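You operate a simulated robot arm through the tools that you are given. There is no shell and no other tool. Be economical: measure what you need, move in short steps, check, and stop when the job is done.

Carry out the task below with a simulated two-armed robot. There is one attempt and no reset: what you move stays moved.

TASK
Turn the fan from SETS to DOOR and run it on 1.
Fine: Stop it first; free the clamp, swing the head, clamp it again.

Only the result counts: the job must be done as asked and must still hold three seconds after the hand-in. Knocking over, shifting, dropping, spilling or breaking anything else fails it.

THE ROBOT
Two 7-joint arms with fingered hands on one trunk, on a base that drives. Base frame: it is fixed to the floor where the robot stands at the start and does not move with it; the origin is under the middle of the robot, x ahead of it, y to its left, z up. Readings come in mm, degrees, newtons and seconds.
The left shoulder is at the start at [80, 241, 1492], the right one opposite. With the tool pointing down near the work surface each hand reaches from about 100 to 800 mm from the robot's upright axis, wherever it stands, measured 20 degrees to its own side. Places, roughly: fan clamp lever [2200, 0, 700]; fan head [2200, 100, 1000]; fan speed slider [2200, 0, 500]; floor fan [2200, 100, 400]. Payload 4.9 kg a hand.
The TCP of each hand is the grasp point between the finger pads, 32 mm short of the fingertips. In the tool frame z runs along the fingers and y along their closing line. The gripper opens to 200 mm. The gripper's body begins 89 mm behind the TCP. The gripper is a hand of 4 fingers: y runs from the thumb to the fingers, the wrist lies at [0, 0, -267] in the tool frame, and closing takes about 1.5 s.
Orientation is that of the tool frame in the base frame, as [roll, pitch, yaw] about the fixed x, y, z axes, in that order (R = Rz(yaw) Ry(pitch) Rx(roll)). With the fingers straight down and closing along the base's y, the tool's x points along the base's -x, its y along +y and its z along -z.

THE INTERFACE
- The arms move only by the tool send_rows. It takes "left_increments", "right_increments" or both (then of equal length, played together; a hand with none holds still); each is text: rows parted by semicolons, each of 7 numbers parted by spaces: the turn, a rotation vector about the tool's x, y, z in units of 5 degrees (1.0 is 5 degrees), then the shift along the tool's x, y, z in units of 40 mm (1.0 is 40 mm), then the finger opening in mm, from 0 to 200. In form: rx ry rz tx ty tz gripper; .... A call has 1 to 12 rows; each row shifts and turns the commanded pose from where the row before left it, along the tool's axes as they then stand. A call with a number of a shift or a turn outside -1 to 1 is refused whole. Each row takes 0.2 s and may step no farther than 50 mm and 8.6 degrees from the row before; otherwise, or with a gripper value out of range, the whole call is refused. Where a pose cannot be reached the arm comes as near as it can. A force on the tool above 90 N (or 10 N above the force at the start of the call, whichever is more), or a blocked arm, ends the call early, and 0.2 s more pass. The fingers move at their own pace (about 72 mm/s each) and stop on an object; they squeeze with about 22 N. The grip force told is the motor's: it shows also when the fingers shut on nothing. Time passes only in rows, and 0.2 s behind the last, so rows that do not move let the fingers close. The reply holds the time, the measured pose of the TCP, the force on the tool along the base axes, the opening and the grip force, in the units named above and with some noise, with the torque about the TCP (base axes, N m) and any sound that the robot's microphone picked up.
- Cameras (640 x 400 px; columns grow to the right, rows downward): "scene" is now at [103.7, -16.7, 1642.9]; the picture's right is [-0.22, -0.97, 0.00], its down [-0.76, 0.17, -0.62] and it looks along [0.60, -0.14, -0.78] (base axes); focal length 296 px, centre (320, 200). "left" rides on the left gripper at [-69, -69, -116] in its tool frame; the picture's right is [0.71, -0.71, 0.00], its down [0.54, 0.54, -0.64] and it looks along [0.45, 0.45, 0.77] (tool axes); focal length 226 px, centre (320, 200). "right" rides on the right gripper at [69, -69, -116] in its tool frame; the picture's right is [0.71, 0.71, 0.00], its down [-0.54, 0.54, -0.64] and it looks along [-0.45, 0.45, 0.77] (tool axes); focal length 226 px, centre (320, 200). There is no depth. A picture from a camera that has moved, and an enlarged one, comes with that camera's place and axes in the base frame and with its lens.
- capture(camera): a new picture of that camera. No time passes.
- move_column(by): slides the trunk up (or, below 0, down) by that many mm; the arms and the scene camera ride with it, the base frame stays. It gives what a move gives, with no picture.
- base_move(legs): drives the robot by 1 to 6 legs, each [ahead, left, turn to the left] in mm, mm and degrees, along the robot's own axes; the way and the turn of a leg run together, so that a leg with both is an arc; at most 1500 mm and 180 degrees a leg. The arms and the cameras ride along, it lands a little off, and it stops where it bumps. It gives what a move gives.
- preshape(shape, hand): the hand has 4 fingers and takes this shape, open, in about a second: jaw (thumb against the fingers, like two jaws); tri (thumb and two fingers); tip (a fingertip pinch); poke (one finger out to press); point (the index stretched); flat (the hand flat); cup (the hand cupped); fist (a fist). The gripper value then closes the fingers along that shape, each until it touches; the sizes above hold for jaw. It gives what a move gives, with no picture.
- aim_head(pan, tilt): turns the head with the scene camera to pan (to the left, within 86 degrees either way) and tilt (down, from -29 to 69), counted from straight ahead of the robot. It gives what a move gives.
- zoom(camera, box): a new picture of the part [left, top, right, bottom] of that camera's present view, enlarged. No time passes.
- hand_in(): hands the job in; it is judged then, once.

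Work in short steps. Places have to be worked out from the pictures, the camera data and where the tool is seen: move nearer, look again, correct. Check each grasp and each placing, and mend what went wrong. You have 120 turns and 88 pictures in all, those below and enlarged ones among them. Open the grippers and draw the arms clear of the work before you hand the job in, unless the task says otherwise; then end with one line.

The tools are called as a command line: name --argument value ..., lists and objects as JSON in quotes. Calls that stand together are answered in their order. send_rows: Moves the arms, as the interface text tells. Its arguments: {"type":"object","properties":{"left_increments":{"type":"string"},"right_increments":{"type":"string"}},"required":[]} The other tools are called the same way: move_column (by) slides the trunk up or down; preshape (shape, hand) gives the hand a shape; base_move (legs) drives the base; aim_head (pan, tilt) turns the head that bears the scene camera; capture (camera) takes a picture; zoom (camera, box) takes an enlarged picture of a part of a camera's view; hand_in () hands the job in.

At the start:

```text
clock: 0.0
left_position: [467.2, 165.9, 787.8]
left_ee_rot: [-180.0, -0.1, -180.0]
left_force: [0.7, -0.8, 0.0]
left_ft_torque: [0.0, -0.01, -0.02]
left_gripper_width: 199.6
left_grasp_force: 0.2
left_shape: jaw
right_position: [470.0, -158.4, 789.7]
right_ee_rot: [-180.0, 0.0, -179.9]
right_force: [0.9, -0.1, 0.0]
right_ft_torque: [-0.02, 0.04, 0.0]
right_gripper_width: 199.7
right_grasp_force: 0.1
right_shape: jaw
trunk travel left (down, up): [-400.0, 440.0]
robot x, y, heading: [-3.5, -0.2, -0.0]
head pan, tilt: [-12.9, 51.6]
```

scene: 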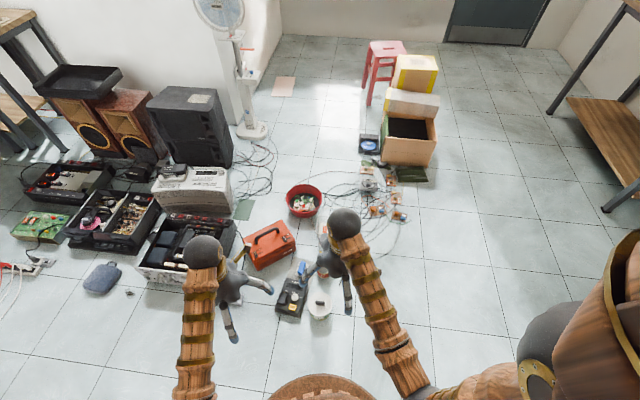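
right: 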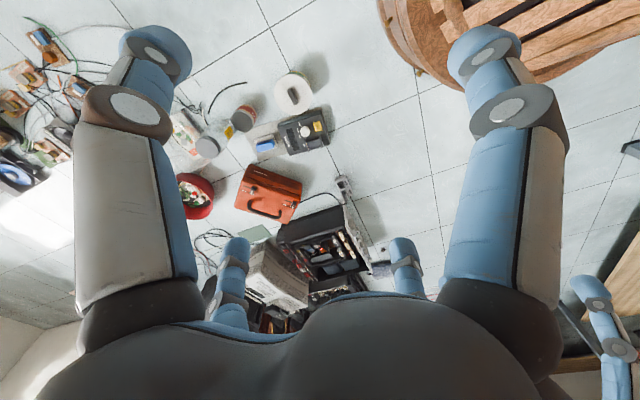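
left: 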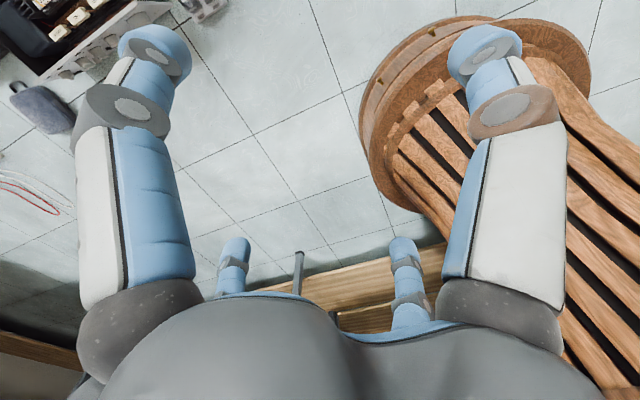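

The fan stands ahead and to the left in the picture. I aim the head at it to see it and the labels.

aim_head --pan 0 --tilt 25

capture --camera "scene"

```text
clock: 0.9
left_position: [468.2, 166.1, 788.6]
left_ee_rot: [180.0, 0.0, 180.0]
left_force: [-0.3, 0.1, 0.3]
left_ft_torque: [0.01, 0.03, -0.05]
left_gripper_width: 199.7
left_grasp_force: 0.1
left_shape: jaw
right_position: [470.0, -158.1, 791.1]
right_ee_rot: [-180.0, 0.0, 180.0]
right_force: [-0.6, 0.3, 0.2]
right_ft_torque: [0.02, 0.04, 0.04]
right_gripper_width: 199.8
right_grasp_force: 0.1
right_shape: jaw
trunk travel left (down, up): [-400.0, 440.0]
robot x, y, heading: [-0.3, 1.5, -0.0]
head pan, tilt: [0.0, 25.0]
```

```text
84 pictures are left
camera scene: at [122.3, 0.0, 1682.5], right [0.0, -1.0, 0.0], down [-0.42, 0.0, -0.91], along [0.91, 0.0, -0.42], focal length 296 px, centre (320, 200)
```

scene: 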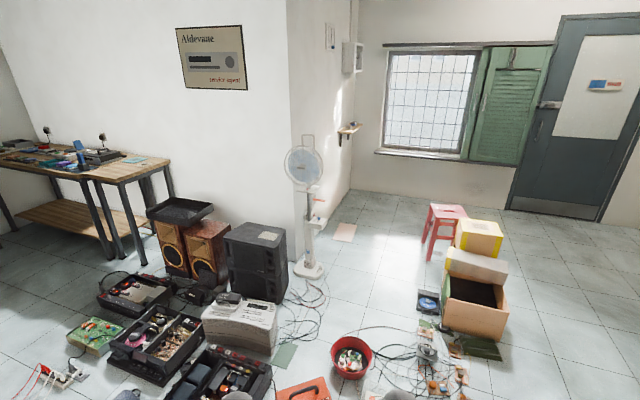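

zoom --camera "scene" --box '[260, 130, 372, 200]'

zoom --camera "scene" --box '[240, 180, 400, 280]'

```text
5.71 times, centred on (316, 165) of scene
camera zoom: at [122.3, 0.0, 1682.5], right [0.0, -1.0, 0.0], down [-0.42, 0.0, -0.91], along [0.91, 0.0, -0.42], focal length 1689 px, centre (343, 400)
```

zoom: 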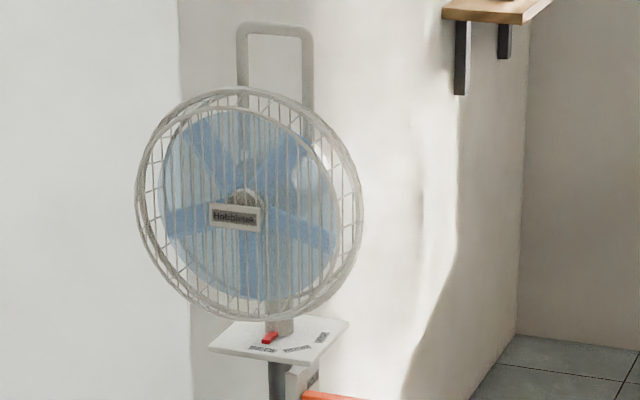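

```text
4.00 times, centred on (320, 230) of scene
camera zoom: at [122.3, 0.0, 1682.5], right [0.0, -1.0, 0.0], down [-0.42, 0.0, -0.91], along [0.91, 0.0, -0.42], focal length 1182 px, centre (320, 80)
```

zoom: 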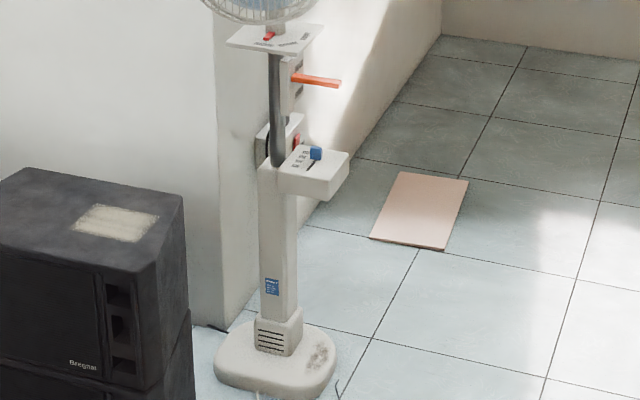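

I need a floor map for the way round; I look to the right and lower.

aim_head --pan -50 --tilt 40

capture --camera "scene"

```text
clock: 2.1
left_position: [468.0, 166.6, 786.9]
left_ee_rot: [-180.0, 0.0, 179.9]
left_force: [-1.1, -0.7, 1.4]
left_ft_torque: [0.0, -0.02, -0.03]
left_gripper_width: 200.1
left_grasp_force: 0.1
left_shape: jaw
right_position: [470.0, -158.3, 790.9]
right_ee_rot: [-179.9, 0.0, 180.0]
right_force: [-0.9, -0.1, 0.5]
right_ft_torque: [-0.01, 0.0, -0.01]
right_gripper_width: 200.1
right_grasp_force: 0.1
right_shape: jaw
trunk travel left (down, up): [-400.0, 440.0]
robot x, y, heading: [1.1, -0.7, 0.1]
head pan, tilt: [-50.0, 40.0]
```

```text
81 pictures are left
camera scene: at [84.9, -65.0, 1659.2], right [-0.77, -0.64, 0.0], down [-0.41, 0.49, -0.77], along [0.49, -0.59, -0.64], focal length 296 px, centre (320, 200)
```

scene: 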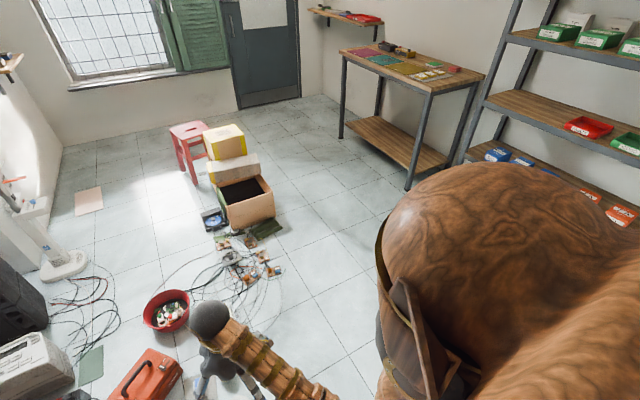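

The room is rotated about -22° to the base frame. There is a corridor about 1 m wide right of the crate and stool; I go round that way. First turn and sidestep into the corridor.

base_move --legs '[[0, 0, -22], [0, -1180, 0]]'

aim_head --pan 0 --tilt 35

capture --camera "scene"

```text
clock: 9.2
left_position: [53.4, -1117.2, 787.6]
left_ee_rot: [-179.9, 0.1, 158.1]
left_force: [-0.2, 0.1, 0.0]
left_ft_torque: [0.01, 0.0, -0.01]
left_gripper_width: 199.6
left_grasp_force: 0.1
left_shape: jaw
right_position: [-64.0, -1418.4, 789.1]
right_ee_rot: [180.0, 0.0, 158.2]
right_force: [0.2, 0.0, -0.4]
right_ft_torque: [0.0, -0.01, 0.01]
right_gripper_width: 199.8
right_grasp_force: 0.0
right_shape: jaw
trunk travel left (down, up): [-400.0, 440.0]
robot x, y, heading: [-442.7, -1096.4, -21.9]
head pan, tilt: [-50.0, 40.0]
```

```text
clock: 10.4
left_position: [53.8, -1116.2, 788.3]
left_ee_rot: [-179.9, 0.0, 158.2]
left_force: [0.7, 0.2, -0.2]
left_ft_torque: [0.0, 0.0, -0.02]
left_gripper_width: 199.9
left_grasp_force: 0.0
left_shape: jaw
right_position: [-64.5, -1418.5, 792.1]
right_ee_rot: [180.0, 0.0, 158.2]
right_force: [0.4, 0.3, -0.2]
right_ft_torque: [0.04, 0.0, 0.01]
right_gripper_width: 200.0
right_grasp_force: 0.0
right_shape: jaw
trunk travel left (down, up): [-400.0, 440.0]
robot x, y, heading: [-443.6, -1095.5, -21.8]
head pan, tilt: [0.0, 35.0]
```

```text
80 pictures are left
camera scene: at [-332.3, -1140.3, 1666.8], right [-0.37, -0.93, 0.0], down [-0.53, 0.21, -0.82], along [0.76, -0.31, -0.57], focal length 296 px, centre (320, 200)
```

scene: 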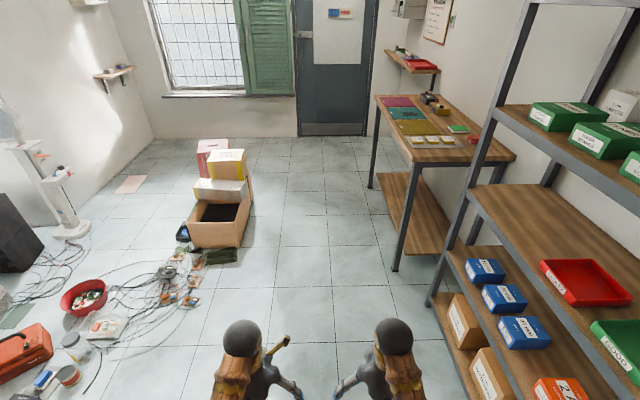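

Corridor spans about 640 mm left to 550 mm right of my axis; I shift 50 left and drive ahead.

base_move --legs '[[300, 50, 0], [1300, 0, 0]]'

capture --camera "scene"

```text
clock: 18.7
left_position: [1575.6, -1692.5, 788.1]
left_ee_rot: [180.0, 0.0, 157.1]
left_force: [1.0, 0.7, -0.7]
left_ft_torque: [0.0, 0.0, -0.01]
left_gripper_width: 199.8
left_grasp_force: 0.1
left_shape: jaw
right_position: [1452.9, -1992.0, 792.1]
right_ee_rot: [-179.9, 0.0, 157.1]
right_force: [-0.1, 0.4, -0.1]
right_ft_torque: [0.01, -0.03, 0.01]
right_gripper_width: 200.1
right_grasp_force: 0.1
right_shape: jaw
trunk travel left (down, up): [-400.0, 440.0]
robot x, y, heading: [1080.9, -1661.3, -23.0]
head pan, tilt: [0.0, 35.0]
```

```text
79 pictures are left
camera scene: at [1189.7, -1708.9, 1666.8], right [-0.39, -0.92, 0.0], down [-0.53, 0.22, -0.82], along [0.75, -0.32, -0.57], focal length 296 px, centre (320, 200)
```

scene: 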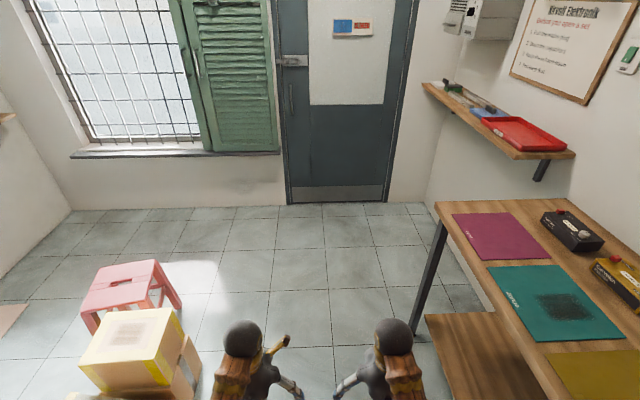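

Path ahead is clear (wall about u=4100). I drive ahead 1550, turn left 90°, sidestep right to pass behind the stool.

base_move --legs '[[1500, 0, 0], [80, 0, 0], [0, 0, 91], [0, -350, 0]]'

capture --camera "scene"

```text
clock: 32.5
left_position: [2869.3, -1854.3, 788.1]
left_ee_rot: [-180.0, 0.0, -109.5]
left_force: [-0.1, 0.1, 0.1]
left_ft_torque: [0.02, 0.01, 0.01]
left_gripper_width: 199.8
left_grasp_force: 0.1
left_shape: jaw
right_position: [3176.6, -1961.4, 791.4]
right_ee_rot: [-179.9, 0.1, -109.7]
right_force: [-0.1, -0.1, -0.5]
right_ft_torque: [0.03, 0.04, 0.01]
right_gripper_width: 199.8
right_grasp_force: 0.0
right_shape: jaw
trunk travel left (down, up): [-400.0, 440.0]
robot x, y, heading: [2866.8, -2354.0, 70.2]
head pan, tilt: [0.0, 35.0]
```

```text
78 pictures are left
camera scene: at [2908.4, -2240.5, 1666.8], right [0.94, -0.33, 0.0], down [-0.19, -0.54, -0.82], along [0.27, 0.77, -0.57], focal length 296 px, centre (320, 200)
```

scene: 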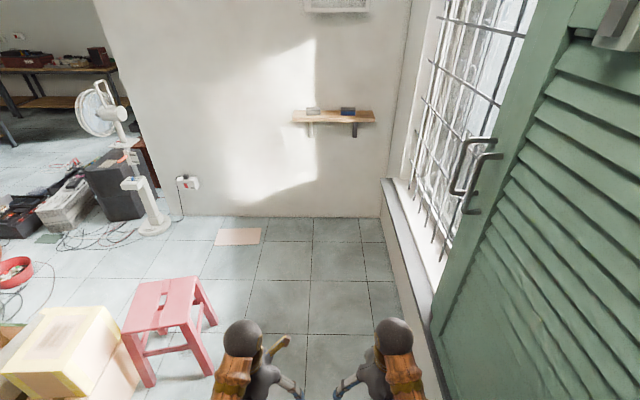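

Clearances look good (stool ~600 left, sill ~500 right). I drive ahead 1530 and look left.

base_move --legs '[[1480, 0, 0]]'

aim_head --pan 70 --tilt 40

capture --camera "scene"

```text
clock: 39.9
left_position: [3352.0, -431.3, 786.9]
left_ee_rot: [180.0, 0.0, -108.6]
left_force: [1.0, -0.1, -0.4]
left_ft_torque: [0.0, 0.02, 0.01]
left_gripper_width: 199.9
left_grasp_force: 0.0
left_shape: jaw
right_position: [3661.0, -534.2, 790.6]
right_ee_rot: [179.9, 0.0, -108.5]
right_force: [-0.3, -0.5, -0.4]
right_ft_torque: [0.0, 0.0, -0.04]
right_gripper_width: 200.0
right_grasp_force: 0.0
right_shape: jaw
trunk travel left (down, up): [-400.0, 440.0]
robot x, y, heading: [3360.4, -930.9, 71.5]
head pan, tilt: [0.0, 35.0]
```

```text
clock: 41.3
left_position: [3349.9, -432.3, 788.0]
left_ee_rot: [180.0, 0.1, -108.5]
left_force: [0.6, 0.6, 0.1]
left_ft_torque: [-0.02, -0.01, -0.01]
left_gripper_width: 199.7
left_grasp_force: 0.1
left_shape: jaw
right_position: [3660.1, -533.3, 790.7]
right_ee_rot: [180.0, -0.1, -108.5]
right_force: [-0.6, 0.1, -0.4]
right_ft_torque: [0.01, 0.01, 0.01]
right_gripper_width: 200.1
right_grasp_force: 0.0
right_shape: jaw
trunk travel left (down, up): [-400.0, 440.0]
robot x, y, heading: [3361.2, -931.0, 71.4]
head pan, tilt: [70.0, 40.0]
```

```text
77 pictures are left
camera scene: at [3303.5, -847.2, 1659.2], right [0.62, 0.78, 0.0], down [0.5, -0.4, -0.77], along [-0.6, 0.48, -0.64], focal length 296 px, centre (320, 200)
```

scene: 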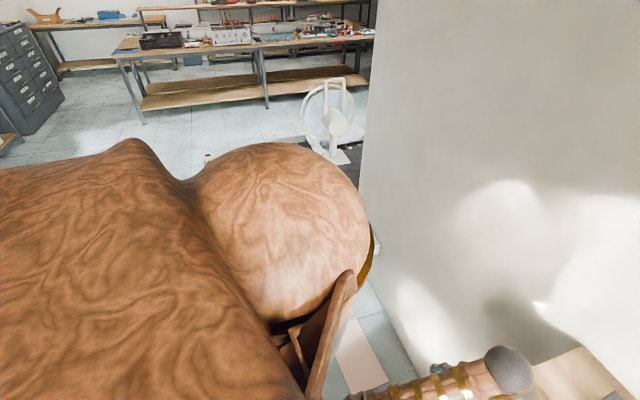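

The shoulder blocks the view. I turn to face heading about 158° (along the wall towards the fan) and look.

base_move --legs '[[0, 0, 86]]'

aim_head --pan 10 --tilt 40

capture --camera "scene"

```text
clock: 45.4
left_position: [2865.8, -890.1, 787.9]
left_ee_rot: [179.9, 0.0, -24.0]
left_force: [-0.3, -0.4, -0.3]
left_ft_torque: [0.03, 0.04, 0.01]
left_gripper_width: 199.8
left_grasp_force: 0.2
left_shape: jaw
right_position: [2995.7, -593.7, 790.7]
right_ee_rot: [180.0, 0.1, -24.0]
right_force: [0.4, -0.4, -0.6]
right_ft_torque: [0.01, -0.02, 0.0]
right_gripper_width: 199.6
right_grasp_force: 0.1
right_shape: jaw
trunk travel left (down, up): [-400.0, 440.0]
robot x, y, heading: [3358.9, -929.1, 156.1]
head pan, tilt: [70.0, 40.0]
```

```text
clock: 46.6
left_position: [2866.8, -890.7, 788.7]
left_ee_rot: [180.0, 0.1, -23.9]
left_force: [-0.7, -0.8, 0.4]
left_ft_torque: [0.01, 0.01, 0.01]
left_gripper_width: 199.7
left_grasp_force: 0.0
left_shape: jaw
right_position: [2994.8, -592.8, 791.1]
right_ee_rot: [-180.0, 0.1, -24.0]
right_force: [0.6, 0.6, -0.3]
right_ft_torque: [-0.01, 0.01, -0.01]
right_gripper_width: 200.3
right_grasp_force: 0.2
right_shape: jaw
trunk travel left (down, up): [-400.0, 440.0]
robot x, y, heading: [3356.7, -930.4, 156.1]
head pan, tilt: [10.0, 40.0]
```

```text
76 pictures are left
camera scene: at [3250.2, -896.1, 1659.2], right [0.24, 0.97, 0.0], down [0.62, -0.15, -0.77], along [-0.74, 0.18, -0.64], focal length 296 px, centre (320, 200)
```

scene: 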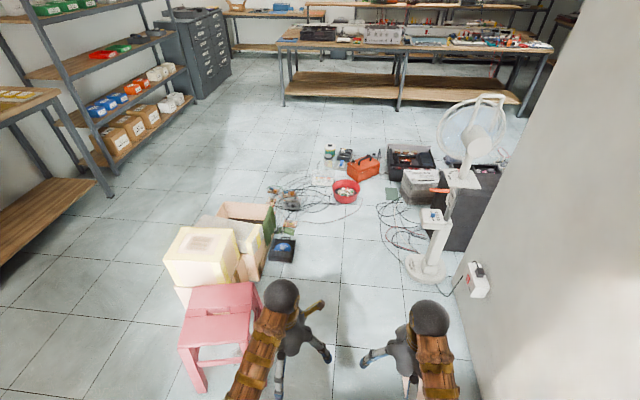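

Fan base computes to about (2185, 110). The lane between stool and card is clear; I drive along it 1080 mm, slightly left, keeping the arms away from the fan, then look.

base_move --legs '[[300, 80, 0], [650, 0, 0]]'

aim_head --pan -45 --tilt 45

capture --camera "scene"

```text
clock: 50.2
left_position: [2364.0, -758.9, 786.6]
left_ee_rot: [-179.9, -0.1, -23.7]
left_force: [-0.1, -0.3, 0.0]
left_ft_torque: [0.02, -0.05, 0.01]
left_gripper_width: 199.8
left_grasp_force: 0.0
left_shape: jaw
right_position: [2492.0, -459.5, 790.0]
right_ee_rot: [-180.0, 0.0, -23.7]
right_force: [-0.5, 0.6, 0.0]
right_ft_torque: [-0.06, -0.02, 0.01]
right_gripper_width: 200.0
right_grasp_force: 0.0
right_shape: jaw
trunk travel left (down, up): [-400.0, 440.0]
robot x, y, heading: [2858.0, -794.8, 156.3]
head pan, tilt: [10.0, 40.0]
stopped in leg 2: the robot was blocked; the commanded pose is now the measured one
```

```text
clock: 51.4
left_position: [2363.1, -759.4, 787.4]
left_ee_rot: [180.0, 0.0, -23.7]
left_force: [-0.8, -0.3, 1.0]
left_ft_torque: [-0.02, -0.04, -0.03]
left_gripper_width: 199.7
left_grasp_force: 0.1
left_shape: jaw
right_position: [2492.6, -460.3, 789.0]
right_ee_rot: [-180.0, -0.1, -23.7]
right_force: [0.0, 0.8, -0.7]
right_ft_torque: [0.0, -0.04, -0.02]
right_gripper_width: 199.8
right_grasp_force: 0.0
right_shape: jaw
trunk travel left (down, up): [-400.0, 440.0]
robot x, y, heading: [2858.0, -794.1, 156.5]
head pan, tilt: [-45.0, 45.0]
```

```text
75 pictures are left
camera scene: at [2800.4, -706.2, 1651.9], right [0.93, 0.36, 0.0], down [0.26, -0.66, -0.71], along [-0.26, 0.66, -0.71], focal length 296 px, centre (320, 200)
```

scene: 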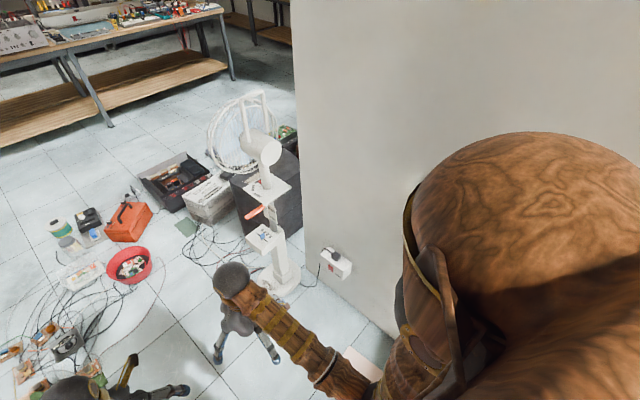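

The base was blocked; I look to the left to see what it touched.

aim_head --pan 50 --tilt 60

capture --camera "scene"

capture --camera "left"

```text
clock: 53.1
left_position: [2364.1, -759.1, 788.5]
left_ee_rot: [179.9, -0.1, -23.8]
left_force: [0.5, 0.2, -0.2]
left_ft_torque: [0.01, -0.01, -0.02]
left_gripper_width: 199.8
left_grasp_force: 0.0
left_shape: jaw
right_position: [2492.0, -460.3, 789.8]
right_ee_rot: [-180.0, -0.1, -23.7]
right_force: [-0.3, 0.4, 0.7]
right_ft_torque: [-0.02, 0.01, 0.0]
right_gripper_width: 199.9
right_grasp_force: 0.0
right_shape: jaw
trunk travel left (down, up): [-400.0, 440.0]
robot x, y, heading: [2860.5, -792.5, 155.9]
head pan, tilt: [50.0, 60.0]
```

```text
74 pictures are left
camera scene: at [2771.0, -811.7, 1632.5], right [-0.44, 0.9, 0.0], down [0.78, 0.38, -0.5], along [-0.45, -0.22, -0.87], focal length 296 px, centre (320, 200)
```

scene: 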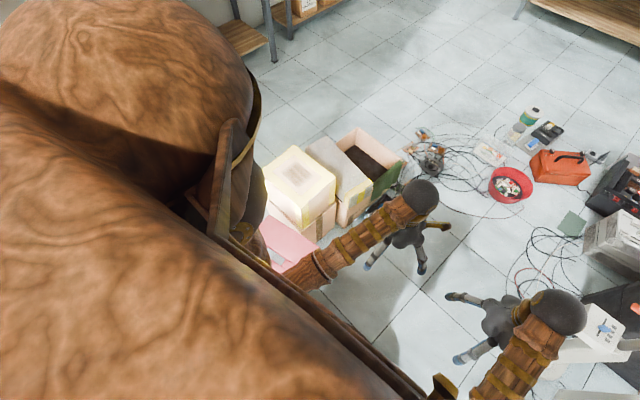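

```text
73 pictures are left
camera left: at [2328.5, -667.7, 903.6], right [0.93, 0.36, 0.0], down [0.28, -0.71, 0.64], along [0.23, -0.6, -0.77], focal length 226 px, centre (320, 200)
```

left: 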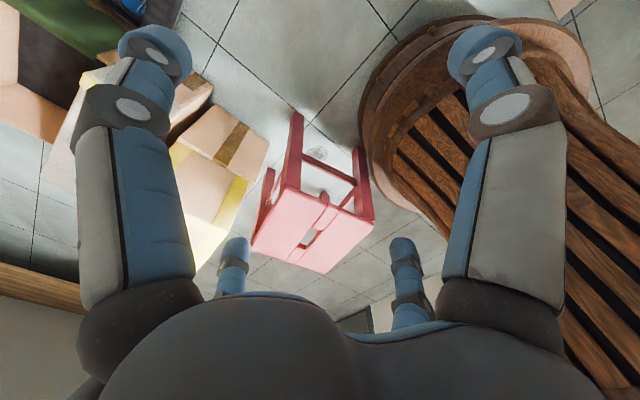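

The base (radius ~330) just touches a stool leg. I look at the right side to find the card edge before easing away.

capture --camera "right"

zoom --camera "left" --box '[240, 80, 440, 205]'

```text
72 pictures are left
camera right: at [2581.8, -426.5, 906.2], right [0.36, -0.93, 0.0], down [-0.71, -0.28, 0.64], along [-0.6, -0.23, -0.77], focal length 226 px, centre (320, 200)
```

right: 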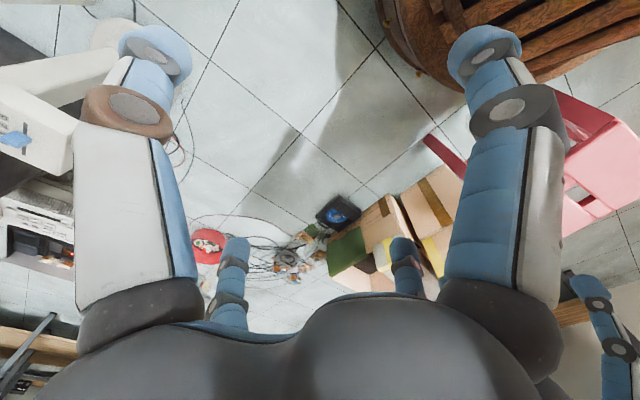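

```text
3.20 times, centred on (340, 142) of left
camera zoom: at [2328.5, -667.7, 903.6], right [0.93, 0.36, 0.0], down [0.28, -0.71, 0.64], along [0.23, -0.6, -0.77], focal length 723 px, centre (256, 384)
```

zoom: 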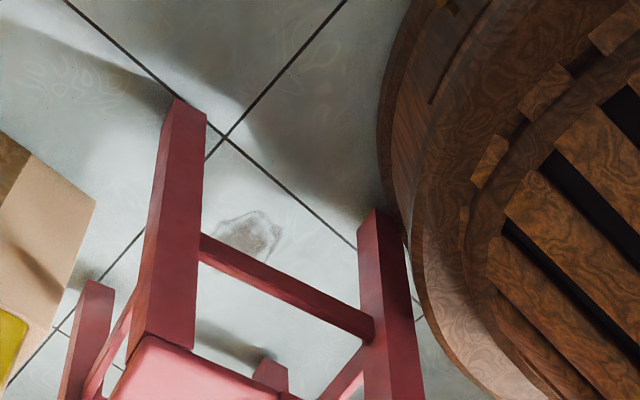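

I ease 20 mm right, away from the stool, and look for the card in front-right.

base_move --legs '[[0, -20, 0]]'

aim_head --pan -25 --tilt 69

capture --camera "scene"

```text
clock: 53.9
left_position: [2371.1, -744.1, 786.9]
left_ee_rot: [-179.8, 0.0, -23.7]
left_force: [-0.3, -0.2, 0.1]
left_ft_torque: [0.02, 0.01, -0.01]
left_gripper_width: 200.0
left_grasp_force: 0.0
left_shape: jaw
right_position: [2499.4, -444.2, 790.8]
right_ee_rot: [-179.9, 0.0, -23.7]
right_force: [-0.1, -0.1, 0.2]
right_ft_torque: [0.05, -0.04, 0.0]
right_gripper_width: 199.7
right_grasp_force: 0.0
right_shape: jaw
trunk travel left (down, up): [-400.0, 440.0]
robot x, y, heading: [2864.9, -777.8, 156.4]
head pan, tilt: [50.0, 60.0]
```

```text
clock: 55.4
left_position: [2370.6, -742.1, 787.8]
left_ee_rot: [-180.0, -0.1, -23.8]
left_force: [0.1, -0.4, -0.3]
left_ft_torque: [-0.02, 0.03, 0.03]
left_gripper_width: 199.9
left_grasp_force: 0.1
left_shape: jaw
right_position: [2499.5, -442.9, 788.8]
right_ee_rot: [179.9, 0.0, -23.7]
right_force: [0.5, 0.1, 0.0]
right_ft_torque: [0.0, -0.05, 0.03]
right_gripper_width: 200.0
right_grasp_force: 0.0
right_shape: jaw
trunk travel left (down, up): [-400.0, 440.0]
robot x, y, heading: [2866.3, -776.6, 156.3]
head pan, tilt: [-25.0, 68.8]
```

```text
70 pictures are left
camera scene: at [2801.3, -723.1, 1623.1], right [0.75, 0.66, 0.0], down [0.62, -0.7, -0.36], along [-0.24, 0.27, -0.93], focal length 296 px, centre (320, 200)
```

scene: 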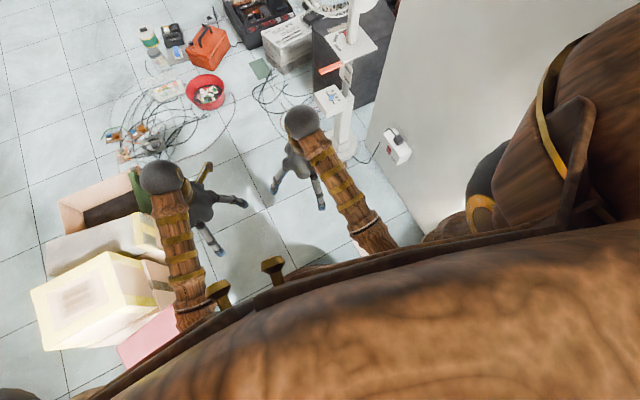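

The card corner sits near (2677,-336), so the base must weave: nudge right, ahead past the stool leg, then drift left past the card.

base_move --legs '[[0, -9, 0], [90, 0, 0], [150, 28, 0], [150, 25, 0]]'

aim_head --pan -35 --tilt 50

capture --camera "scene"

```text
clock: 58.8
left_position: [1999.0, -625.4, 787.8]
left_ee_rot: [179.9, 0.2, -23.8]
left_force: [-0.3, 0.4, 0.0]
left_ft_torque: [-0.05, 0.02, 0.01]
left_gripper_width: 199.9
left_grasp_force: 0.0
left_shape: jaw
right_position: [2127.1, -327.9, 791.2]
right_ee_rot: [180.0, 0.0, -23.8]
right_force: [1.0, 0.4, 0.1]
right_ft_torque: [0.01, -0.01, 0.03]
right_gripper_width: 199.8
right_grasp_force: 0.0
right_shape: jaw
trunk travel left (down, up): [-400.0, 440.0]
robot x, y, heading: [2494.6, -662.4, 156.5]
head pan, tilt: [-25.0, 68.8]
```

```text
clock: 59.6
left_position: [1999.5, -625.7, 787.9]
left_ee_rot: [-180.0, -0.1, -23.7]
left_force: [-0.3, 0.7, -0.1]
left_ft_torque: [0.03, -0.01, 0.03]
left_gripper_width: 199.8
left_grasp_force: 0.1
left_shape: jaw
right_position: [2127.0, -327.6, 791.1]
right_ee_rot: [180.0, 0.0, -23.7]
right_force: [-0.2, -0.1, 0.1]
right_ft_torque: [-0.03, -0.01, -0.02]
right_gripper_width: 199.8
right_grasp_force: 0.0
right_shape: jaw
trunk travel left (down, up): [-400.0, 440.0]
robot x, y, heading: [2493.1, -662.2, 156.3]
head pan, tilt: [-35.0, 50.0]
```

```text
69 pictures are left
camera scene: at [2425.6, -583.2, 1645.0], right [0.85, 0.52, 0.0], down [0.4, -0.66, -0.64], along [-0.33, 0.55, -0.77], focal length 296 px, centre (320, 200)
```

scene: 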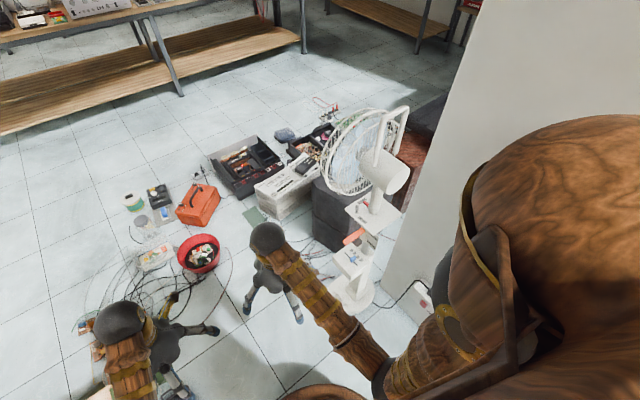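

Passed without a bump. Zoom in on the fan's plate, lever and slider.

zoom --camera "scene" --box '[310, 170, 420, 290]'

```text
3.33 times, centred on (365, 230) of scene
camera zoom: at [2425.6, -583.2, 1645.0], right [0.85, 0.52, 0.0], down [0.4, -0.66, -0.64], along [-0.33, 0.55, -0.77], focal length 985 px, centre (170, 100)
```

zoom: 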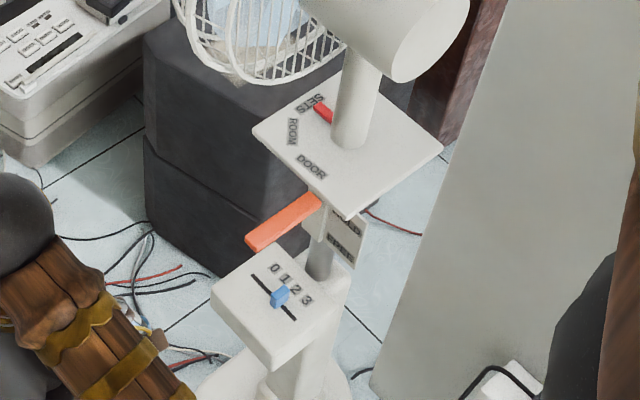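

Readable: head pointer at SETS, DOOR is ~90° counter-clockwise; lever orange at HELD (FREE below); slider about at 2, 0 at left. Before turning toward the fan I draw both hands back 230 mm to the body.

send_rows --left_increments "0 0 0 1 0 0 100; 0 0 0 1 0 0 60; 0 0 0 1 0 0 60; 0 0 0 1 0 0 60; 0 0 0 0.8 0 0 60" --right_increments "0 0 0 1 0 0 100; 0 0 0 1 0 0 60; 0 0 0 1 0 0 60; 0 0 0 1 0 0 60; 0 0 0 0.8 0 0 60"

```text
clock: 60.8
left_position: [2177.7, -702.5, 789.9]
left_ee_rot: [179.9, 0.1, -23.7]
left_force: [0.7, -0.6, 0.3]
left_ft_torque: [-0.03, 0.01, 0.0]
left_gripper_width: 60.7
left_grasp_force: 0.0
left_shape: jaw
right_position: [2307.3, -403.1, 790.1]
right_ee_rot: [179.9, 0.0, -23.7]
right_force: [1.2, -0.4, 0.0]
right_ft_torque: [-0.03, 0.0, 0.01]
right_gripper_width: 60.5
right_grasp_force: 0.1
right_shape: jaw
trunk travel left (down, up): [-400.0, 440.0]
robot x, y, heading: [2492.8, -665.5, 156.3]
head pan, tilt: [-35.0, 50.0]
```

Now move to about (2358,-555) and turn right to heading ~100°.

base_move --legs '[[168, -40, 0], [0, 0, -56]]'

aim_head --pan 0 --tilt 40

capture --camera "scene"

```text
clock: 64.7
left_position: [2137.2, -323.5, 788.2]
left_ee_rot: [179.9, -0.1, -78.0]
left_force: [0.1, -0.2, 0.2]
left_ft_torque: [0.0, -0.02, 0.01]
left_gripper_width: 60.6
left_grasp_force: 0.1
left_shape: jaw
right_position: [2455.4, -254.8, 790.4]
right_ee_rot: [-179.9, -0.1, -77.8]
right_force: [0.2, -0.8, 0.0]
right_ft_torque: [0.01, 0.0, -0.01]
right_gripper_width: 60.5
right_grasp_force: 0.0
right_shape: jaw
trunk travel left (down, up): [-400.0, 440.0]
robot x, y, heading: [2354.3, -558.4, 102.1]
head pan, tilt: [-35.0, 50.0]
```

```text
clock: 65.7
left_position: [2137.5, -324.5, 789.8]
left_ee_rot: [180.0, -0.1, -78.0]
left_force: [0.1, -0.6, 0.3]
left_ft_torque: [-0.01, -0.02, -0.02]
left_gripper_width: 60.5
left_grasp_force: 0.0
left_shape: jaw
right_position: [2456.5, -255.9, 790.8]
right_ee_rot: [-180.0, -0.2, -77.9]
right_force: [-0.1, 0.0, -0.3]
right_ft_torque: [-0.01, 0.01, -0.02]
right_gripper_width: 60.5
right_grasp_force: 0.0
right_shape: jaw
trunk travel left (down, up): [-400.0, 440.0]
robot x, y, heading: [2356.5, -557.6, 102.1]
head pan, tilt: [0.0, 40.0]
```

```text
67 pictures are left
camera scene: at [2332.7, -444.8, 1659.2], right [0.98, 0.21, 0.0], down [0.13, -0.63, -0.77], along [-0.16, 0.75, -0.64], focal length 296 px, centre (320, 200)
```

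scene: 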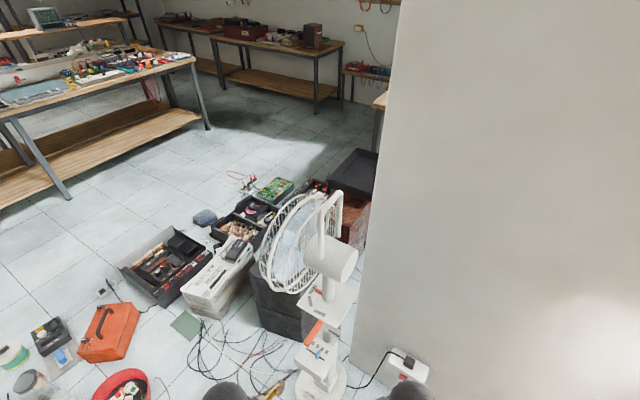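

aim_head --pan 0 --tilt 60

zoom --camera "scene" --box '[220, 40, 420, 165]'

zoom --camera "scene" --box '[240, 130, 400, 230]'

```text
clock: 66.6
left_position: [2137.5, -323.8, 788.6]
left_ee_rot: [179.9, -0.2, -78.0]
left_force: [0.2, -0.2, 0.0]
left_ft_torque: [0.0, 0.06, -0.02]
left_gripper_width: 60.5
left_grasp_force: 0.1
left_shape: jaw
right_position: [2455.8, -253.7, 789.2]
right_ee_rot: [180.0, -0.2, -77.9]
right_force: [-0.5, 0.1, 0.2]
right_ft_torque: [0.01, 0.02, 0.01]
right_gripper_width: 60.6
right_grasp_force: 0.1
right_shape: jaw
trunk travel left (down, up): [-400.0, 440.0]
robot x, y, heading: [2357.1, -555.5, 102.1]
head pan, tilt: [0.0, 60.0]
```

```text
3.20 times, centred on (320, 102) of scene
camera zoom: at [2336.4, -462.7, 1632.5], right [0.98, 0.21, 0.0], down [0.18, -0.85, -0.5], along [-0.1, 0.49, -0.87], focal length 946 px, centre (320, 512)
```

zoom: 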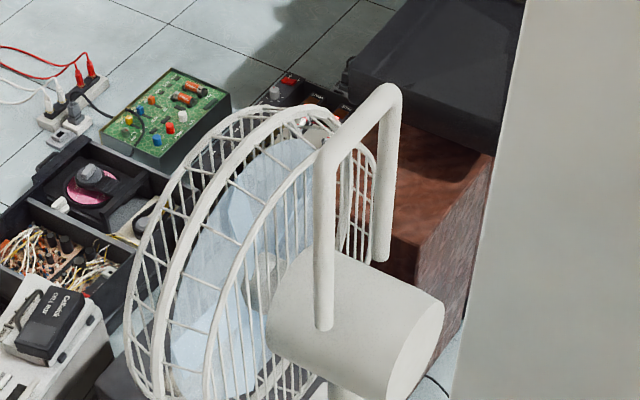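

```text
4.00 times, centred on (320, 180) of scene
camera zoom: at [2336.4, -462.7, 1632.5], right [0.98, 0.21, 0.0], down [0.18, -0.85, -0.5], along [-0.1, 0.49, -0.87], focal length 1182 px, centre (320, 280)
```

zoom: 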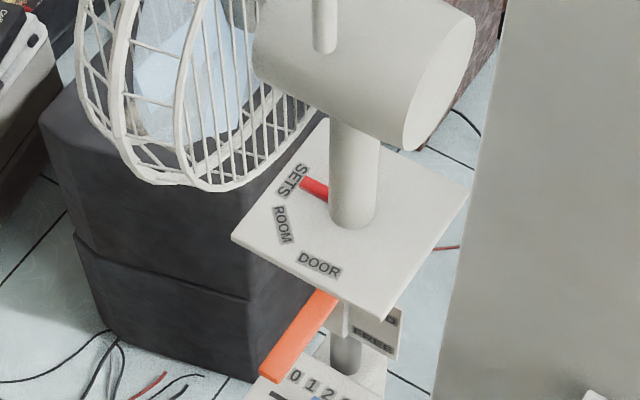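

The handle loop sits centred right above the column axis (≈2254,72, top z≈1225): I can grip its bar and simply yaw. Now a closer look at lever and slider.

aim_head --pan 5 --tilt 68

zoom --camera "scene" --box '[270, 130, 390, 205]'

capture --camera "left"

```text
clock: 67.2
left_position: [2137.0, -324.4, 788.7]
left_ee_rot: [179.9, -0.1, -78.1]
left_force: [0.1, -0.3, 0.8]
left_ft_torque: [0.01, 0.0, -0.03]
left_gripper_width: 60.5
left_grasp_force: 0.1
left_shape: jaw
right_position: [2455.6, -254.6, 790.7]
right_ee_rot: [-180.0, -0.1, -77.9]
right_force: [0.2, 0.2, -0.1]
right_ft_torque: [0.01, 0.0, -0.02]
right_gripper_width: 60.2
right_grasp_force: 0.1
right_shape: jaw
trunk travel left (down, up): [-400.0, 440.0]
robot x, y, heading: [2356.4, -558.0, 102.3]
head pan, tilt: [5.0, 68.0]
```

```text
5.33 times, centred on (330, 168) of scene
camera zoom: at [2333.6, -473.5, 1623.9], right [0.96, 0.29, 0.0], down [0.27, -0.89, -0.38], along [-0.11, 0.36, -0.93], focal length 1576 px, centre (267, 373)
```

zoom: 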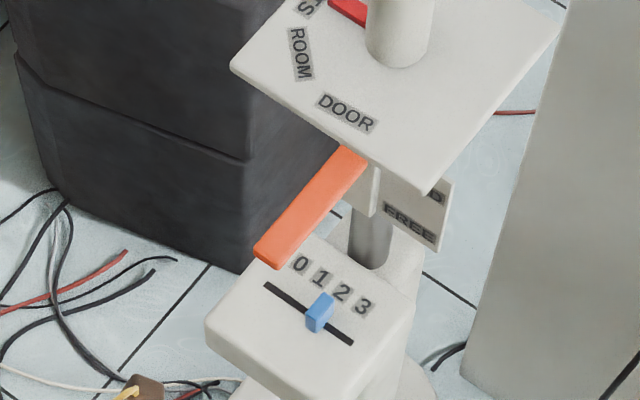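

```text
63 pictures are left
camera left: at [2190.3, -242.0, 904.6], right [0.84, -0.54, 0.0], down [-0.42, -0.64, 0.64], along [-0.35, -0.54, -0.77], focal length 226 px, centre (320, 200)
```

left: 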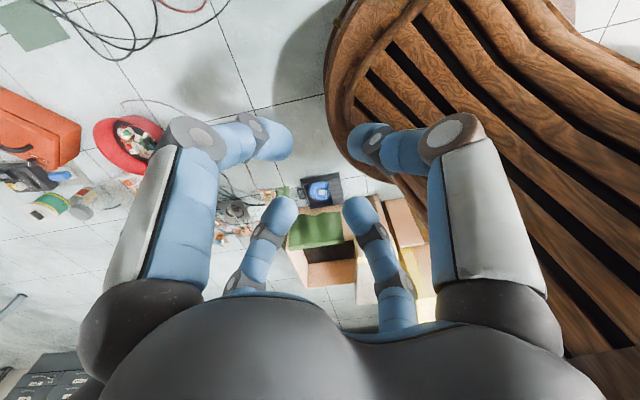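

Knob sits on 2 at ≈(2226,6,~540); 0 lies ~39 mm toward -u. I lower the trunk 200 mm and preshape the left hand to a fingertip pinch, then view it.

move_column --by -200

preshape --hand "left" --shape "tip"

capture --camera "left"

```text
clock: 69.4
left_position: [2137.4, -324.8, 588.0]
left_ee_rot: [180.0, -0.1, -78.0]
left_force: [-0.3, 0.8, 0.6]
left_ft_torque: [-0.02, 0.02, -0.01]
left_gripper_width: 60.3
left_grasp_force: 0.0
left_shape: jaw
right_position: [2455.3, -255.0, 589.8]
right_ee_rot: [179.9, -0.2, -77.9]
right_force: [-0.7, 0.3, 0.6]
right_ft_torque: [-0.01, -0.01, 0.0]
right_gripper_width: 60.6
right_grasp_force: 0.1
right_shape: jaw
trunk travel left (down, up): [-200.0, 640.0]
robot x, y, heading: [2356.7, -557.7, 101.9]
head pan, tilt: [5.0, 68.0]
```

```text
clock: 70.3
left_position: [2137.7, -324.3, 588.7]
left_ee_rot: [180.0, -0.1, -78.1]
left_force: [0.2, 0.7, -0.3]
left_ft_torque: [0.04, -0.01, 0.02]
left_gripper_width: 199.8
left_grasp_force: 0.0
left_shape: tip
right_position: [2454.5, -255.1, 590.7]
right_ee_rot: [-180.0, 0.0, -77.9]
right_force: [0.5, -1.2, 0.3]
right_ft_torque: [-0.02, 0.0, 0.02]
right_gripper_width: 60.6
right_grasp_force: 0.2
right_shape: jaw
trunk travel left (down, up): [-200.0, 640.0]
robot x, y, heading: [2357.8, -557.4, 102.0]
head pan, tilt: [5.0, 68.0]
```

```text
62 pictures are left
camera left: at [2190.3, -242.0, 704.7], right [0.84, -0.54, 0.0], down [-0.42, -0.64, 0.64], along [-0.35, -0.54, -0.77], focal length 226 px, centre (320, 200)
```

left: 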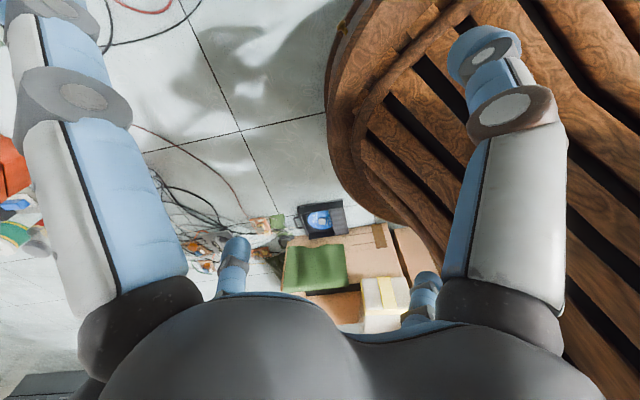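

I yaw the left hand -34° (closing line along the slot) and close to 30 mm to see where the pinch lands.

send_rows --left_increments "0 0 1 0 0 0 30; 0 0 1 0 0 0 30; 0 0 1 0 0 0 30; 0 0 1 0 0 0 30; 0 0 1 0 0 0 30; 0 0 1 0 0 0 30; 0 0 0.8 0 0 0 30"

capture --camera "left"

```text
clock: 71.9
left_position: [2137.8, -323.6, 588.7]
left_ee_rot: [-180.0, 0.0, -112.1]
left_force: [-0.5, -0.6, 0.6]
left_ft_torque: [-0.03, -0.01, -0.01]
left_gripper_width: 30.2
left_grasp_force: 0.0
left_shape: tip
right_position: [2455.1, -255.5, 590.3]
right_ee_rot: [180.0, -0.1, -78.0]
right_force: [0.0, 0.0, -0.3]
right_ft_torque: [0.03, 0.0, 0.01]
right_gripper_width: 60.5
right_grasp_force: 0.0
right_shape: jaw
trunk travel left (down, up): [-200.0, 640.0]
robot x, y, heading: [2352.7, -558.4, 102.4]
head pan, tilt: [5.0, 68.0]
```

```text
61 pictures are left
camera left: at [2226.8, -285.6, 704.4], right [0.39, -0.92, 0.0], down [-0.71, -0.3, 0.64], along [-0.59, -0.25, -0.77], focal length 226 px, centre (320, 200)
```

left: 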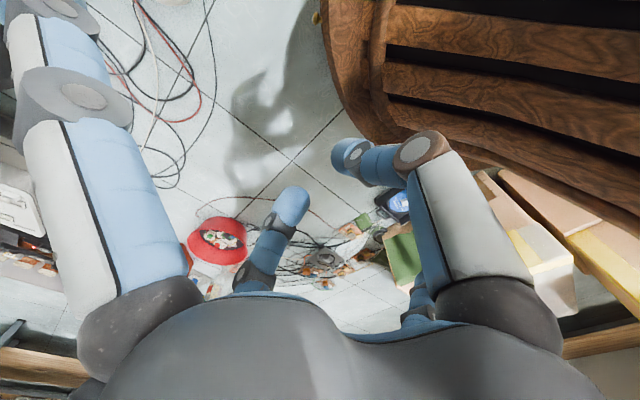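

The pinch leaves other fingers straight out. I check the poke shape as a simpler pusher.

preshape --hand "left" --shape "poke"

capture --camera "left"

```text
clock: 72.8
left_position: [2137.1, -323.8, 587.5]
left_ee_rot: [-180.0, 0.0, -111.9]
left_force: [-0.8, -0.2, -0.4]
left_ft_torque: [0.01, -0.04, 0.01]
left_gripper_width: 0.1
left_grasp_force: 0.1
left_shape: poke
right_position: [2455.2, -255.5, 591.2]
right_ee_rot: [-180.0, -0.1, -77.9]
right_force: [-0.2, 0.2, 0.4]
right_ft_torque: [0.04, 0.02, 0.01]
right_gripper_width: 60.4
right_grasp_force: 0.0
right_shape: jaw
trunk travel left (down, up): [-200.0, 640.0]
robot x, y, heading: [2357.6, -554.6, 102.3]
head pan, tilt: [5.0, 68.0]
```

```text
60 pictures are left
camera left: at [2226.8, -285.4, 704.5], right [0.39, -0.92, 0.0], down [-0.7, -0.3, 0.64], along [-0.59, -0.25, -0.77], focal length 226 px, centre (320, 200)
```

left: 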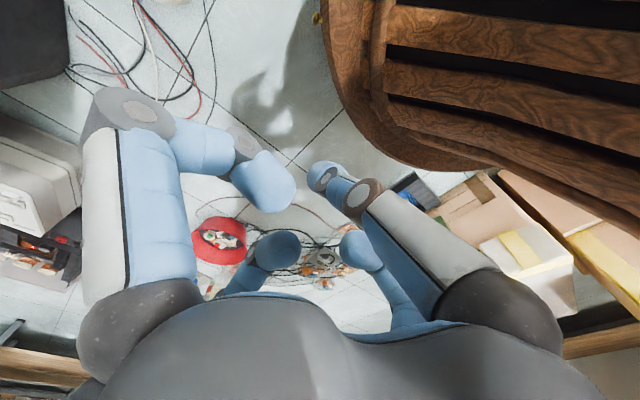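

Poke gives a finger straight out on the tool axis, tip ~33 mm beyond TCP. I pitch the hand forward while advancing toward a spot in front of the slider box.

send_rows --left_increments "0 -1 0 -0.335 0 0.013 0; 0 -1 0 -0.332 0 0.044 0; 0 -1 0 -0.327 0 0.072 0; 0 -1 0 -0.32 0 0.1 0; 0 -1 0 -0.31 0 0.128 0; 0 -1 0 -0.297 0 0.155 0; 0 -1 0 -0.282 0 0.18 0; 0 -1 0 -0.266 0 0.204 0; 0 -1 0 -0.247 0 0.226 0; 0 -1 0 -0.226 0 0.247 0; 0 -1 0 -0.204 0 0.266 0; 0 -1 0 -0.18 0 0.282 0"

```text
clock: 75.4
left_position: [2196.8, -174.5, 581.3]
left_ee_rot: [-179.9, 60.0, -111.9]
left_force: [0.0, 0.3, 0.3]
left_ft_torque: [0.01, 0.0, -0.04]
left_gripper_width: 0.0
left_grasp_force: 0.2
left_shape: poke
right_position: [2455.5, -255.8, 591.3]
right_ee_rot: [-179.8, 0.0, -78.0]
right_force: [0.4, 0.0, -0.3]
right_ft_torque: [0.01, 0.02, 0.01]
right_gripper_width: 60.4
right_grasp_force: 0.1
right_shape: jaw
trunk travel left (down, up): [-200.0, 640.0]
robot x, y, heading: [2358.2, -558.0, 102.1]
head pan, tilt: [5.0, 68.0]
```

send_rows --left_increments "0 -0.8 0 -0.23 0 0.44 0; 0 -0.8 0 -0.2 0 0.46 0; 0 -0.8 0 -0.16 0 0.47 0"

capture --camera "left"

aim_head --pan 5 --tilt 55

capture --camera "scene"

```text
clock: 76.2
left_position: [2218.5, -121.2, 578.3]
left_ee_rot: [-179.8, 71.9, -111.9]
left_force: [-0.4, 0.4, 0.4]
left_ft_torque: [0.03, 0.01, -0.04]
left_gripper_width: 0.0
left_grasp_force: 0.1
left_shape: poke
right_position: [2455.2, -254.0, 589.5]
right_ee_rot: [-180.0, -0.1, -77.8]
right_force: [-0.1, -0.1, -0.3]
right_ft_torque: [-0.02, 0.0, 0.0]
right_gripper_width: 60.2
right_grasp_force: 0.1
right_shape: jaw
trunk travel left (down, up): [-200.0, 640.0]
robot x, y, heading: [2355.9, -560.2, 102.4]
head pan, tilt: [5.0, 68.0]
```

```text
59 pictures are left
camera left: at [2249.6, -227.8, 680.7], right [0.57, -0.47, -0.67], down [-0.79, -0.52, -0.32], along [-0.2, 0.71, -0.67], focal length 226 px, centre (320, 200)
```

left: 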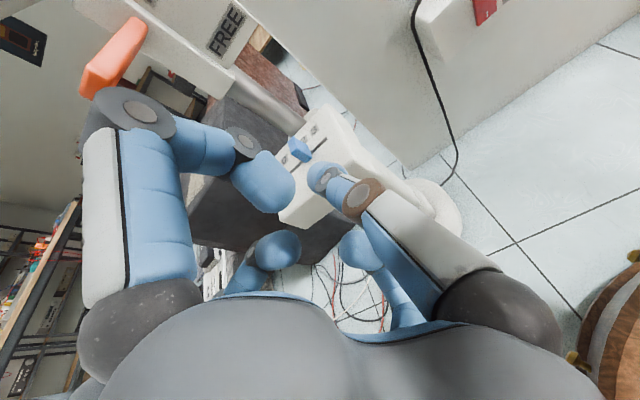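

```text
clock: 77.0
left_position: [2219.0, -119.9, 578.9]
left_ee_rot: [-179.9, 71.9, -111.8]
left_force: [0.1, -0.2, -0.6]
left_ft_torque: [0.03, 0.02, 0.01]
left_gripper_width: 0.1
left_grasp_force: 0.0
left_shape: poke
right_position: [2455.3, -255.2, 589.9]
right_ee_rot: [180.0, -0.2, -78.0]
right_force: [-0.1, 0.8, 0.4]
right_ft_torque: [-0.02, 0.04, -0.02]
right_gripper_width: 60.5
right_grasp_force: 0.0
right_shape: jaw
trunk travel left (down, up): [-200.0, 640.0]
robot x, y, heading: [2357.0, -557.4, 102.1]
head pan, tilt: [5.0, 55.0]
```

```text
58 pictures are left
camera scene: at [2329.2, -459.0, 1438.5], right [0.96, 0.29, 0.0], down [0.24, -0.78, -0.57], along [-0.17, 0.55, -0.82], focal length 296 px, centre (320, 200)
```

scene: 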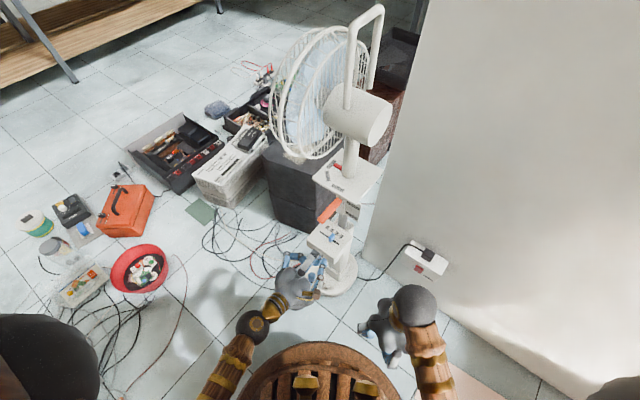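

zoom --camera "left" --box '[240, 90, 400, 190]'

zoom --camera "scene" --box '[270, 180, 390, 300]'

```text
4.00 times, centred on (320, 140) of left
camera zoom: at [2249.9, -228.1, 681.3], right [0.57, -0.47, -0.67], down [-0.79, -0.52, -0.32], along [-0.2, 0.71, -0.67], focal length 904 px, centre (320, 440)
```

zoom: 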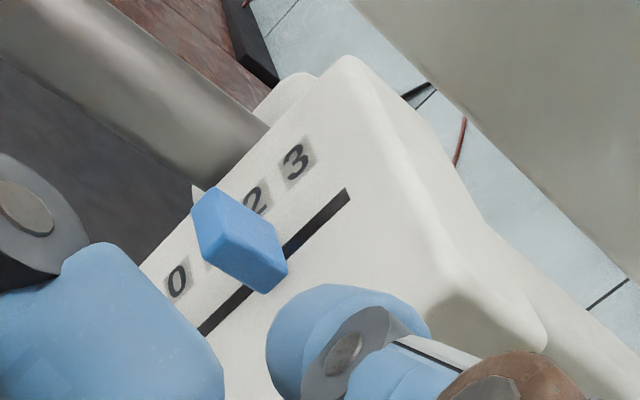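

```text
3.33 times, centred on (330, 240) of scene
camera zoom: at [2329.2, -459.0, 1438.5], right [0.96, 0.29, 0.0], down [0.24, -0.78, -0.57], along [-0.17, 0.55, -0.82], focal length 985 px, centre (287, 67)
```

zoom: 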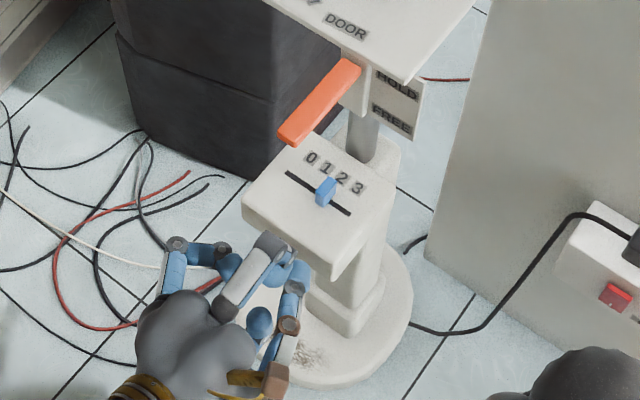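

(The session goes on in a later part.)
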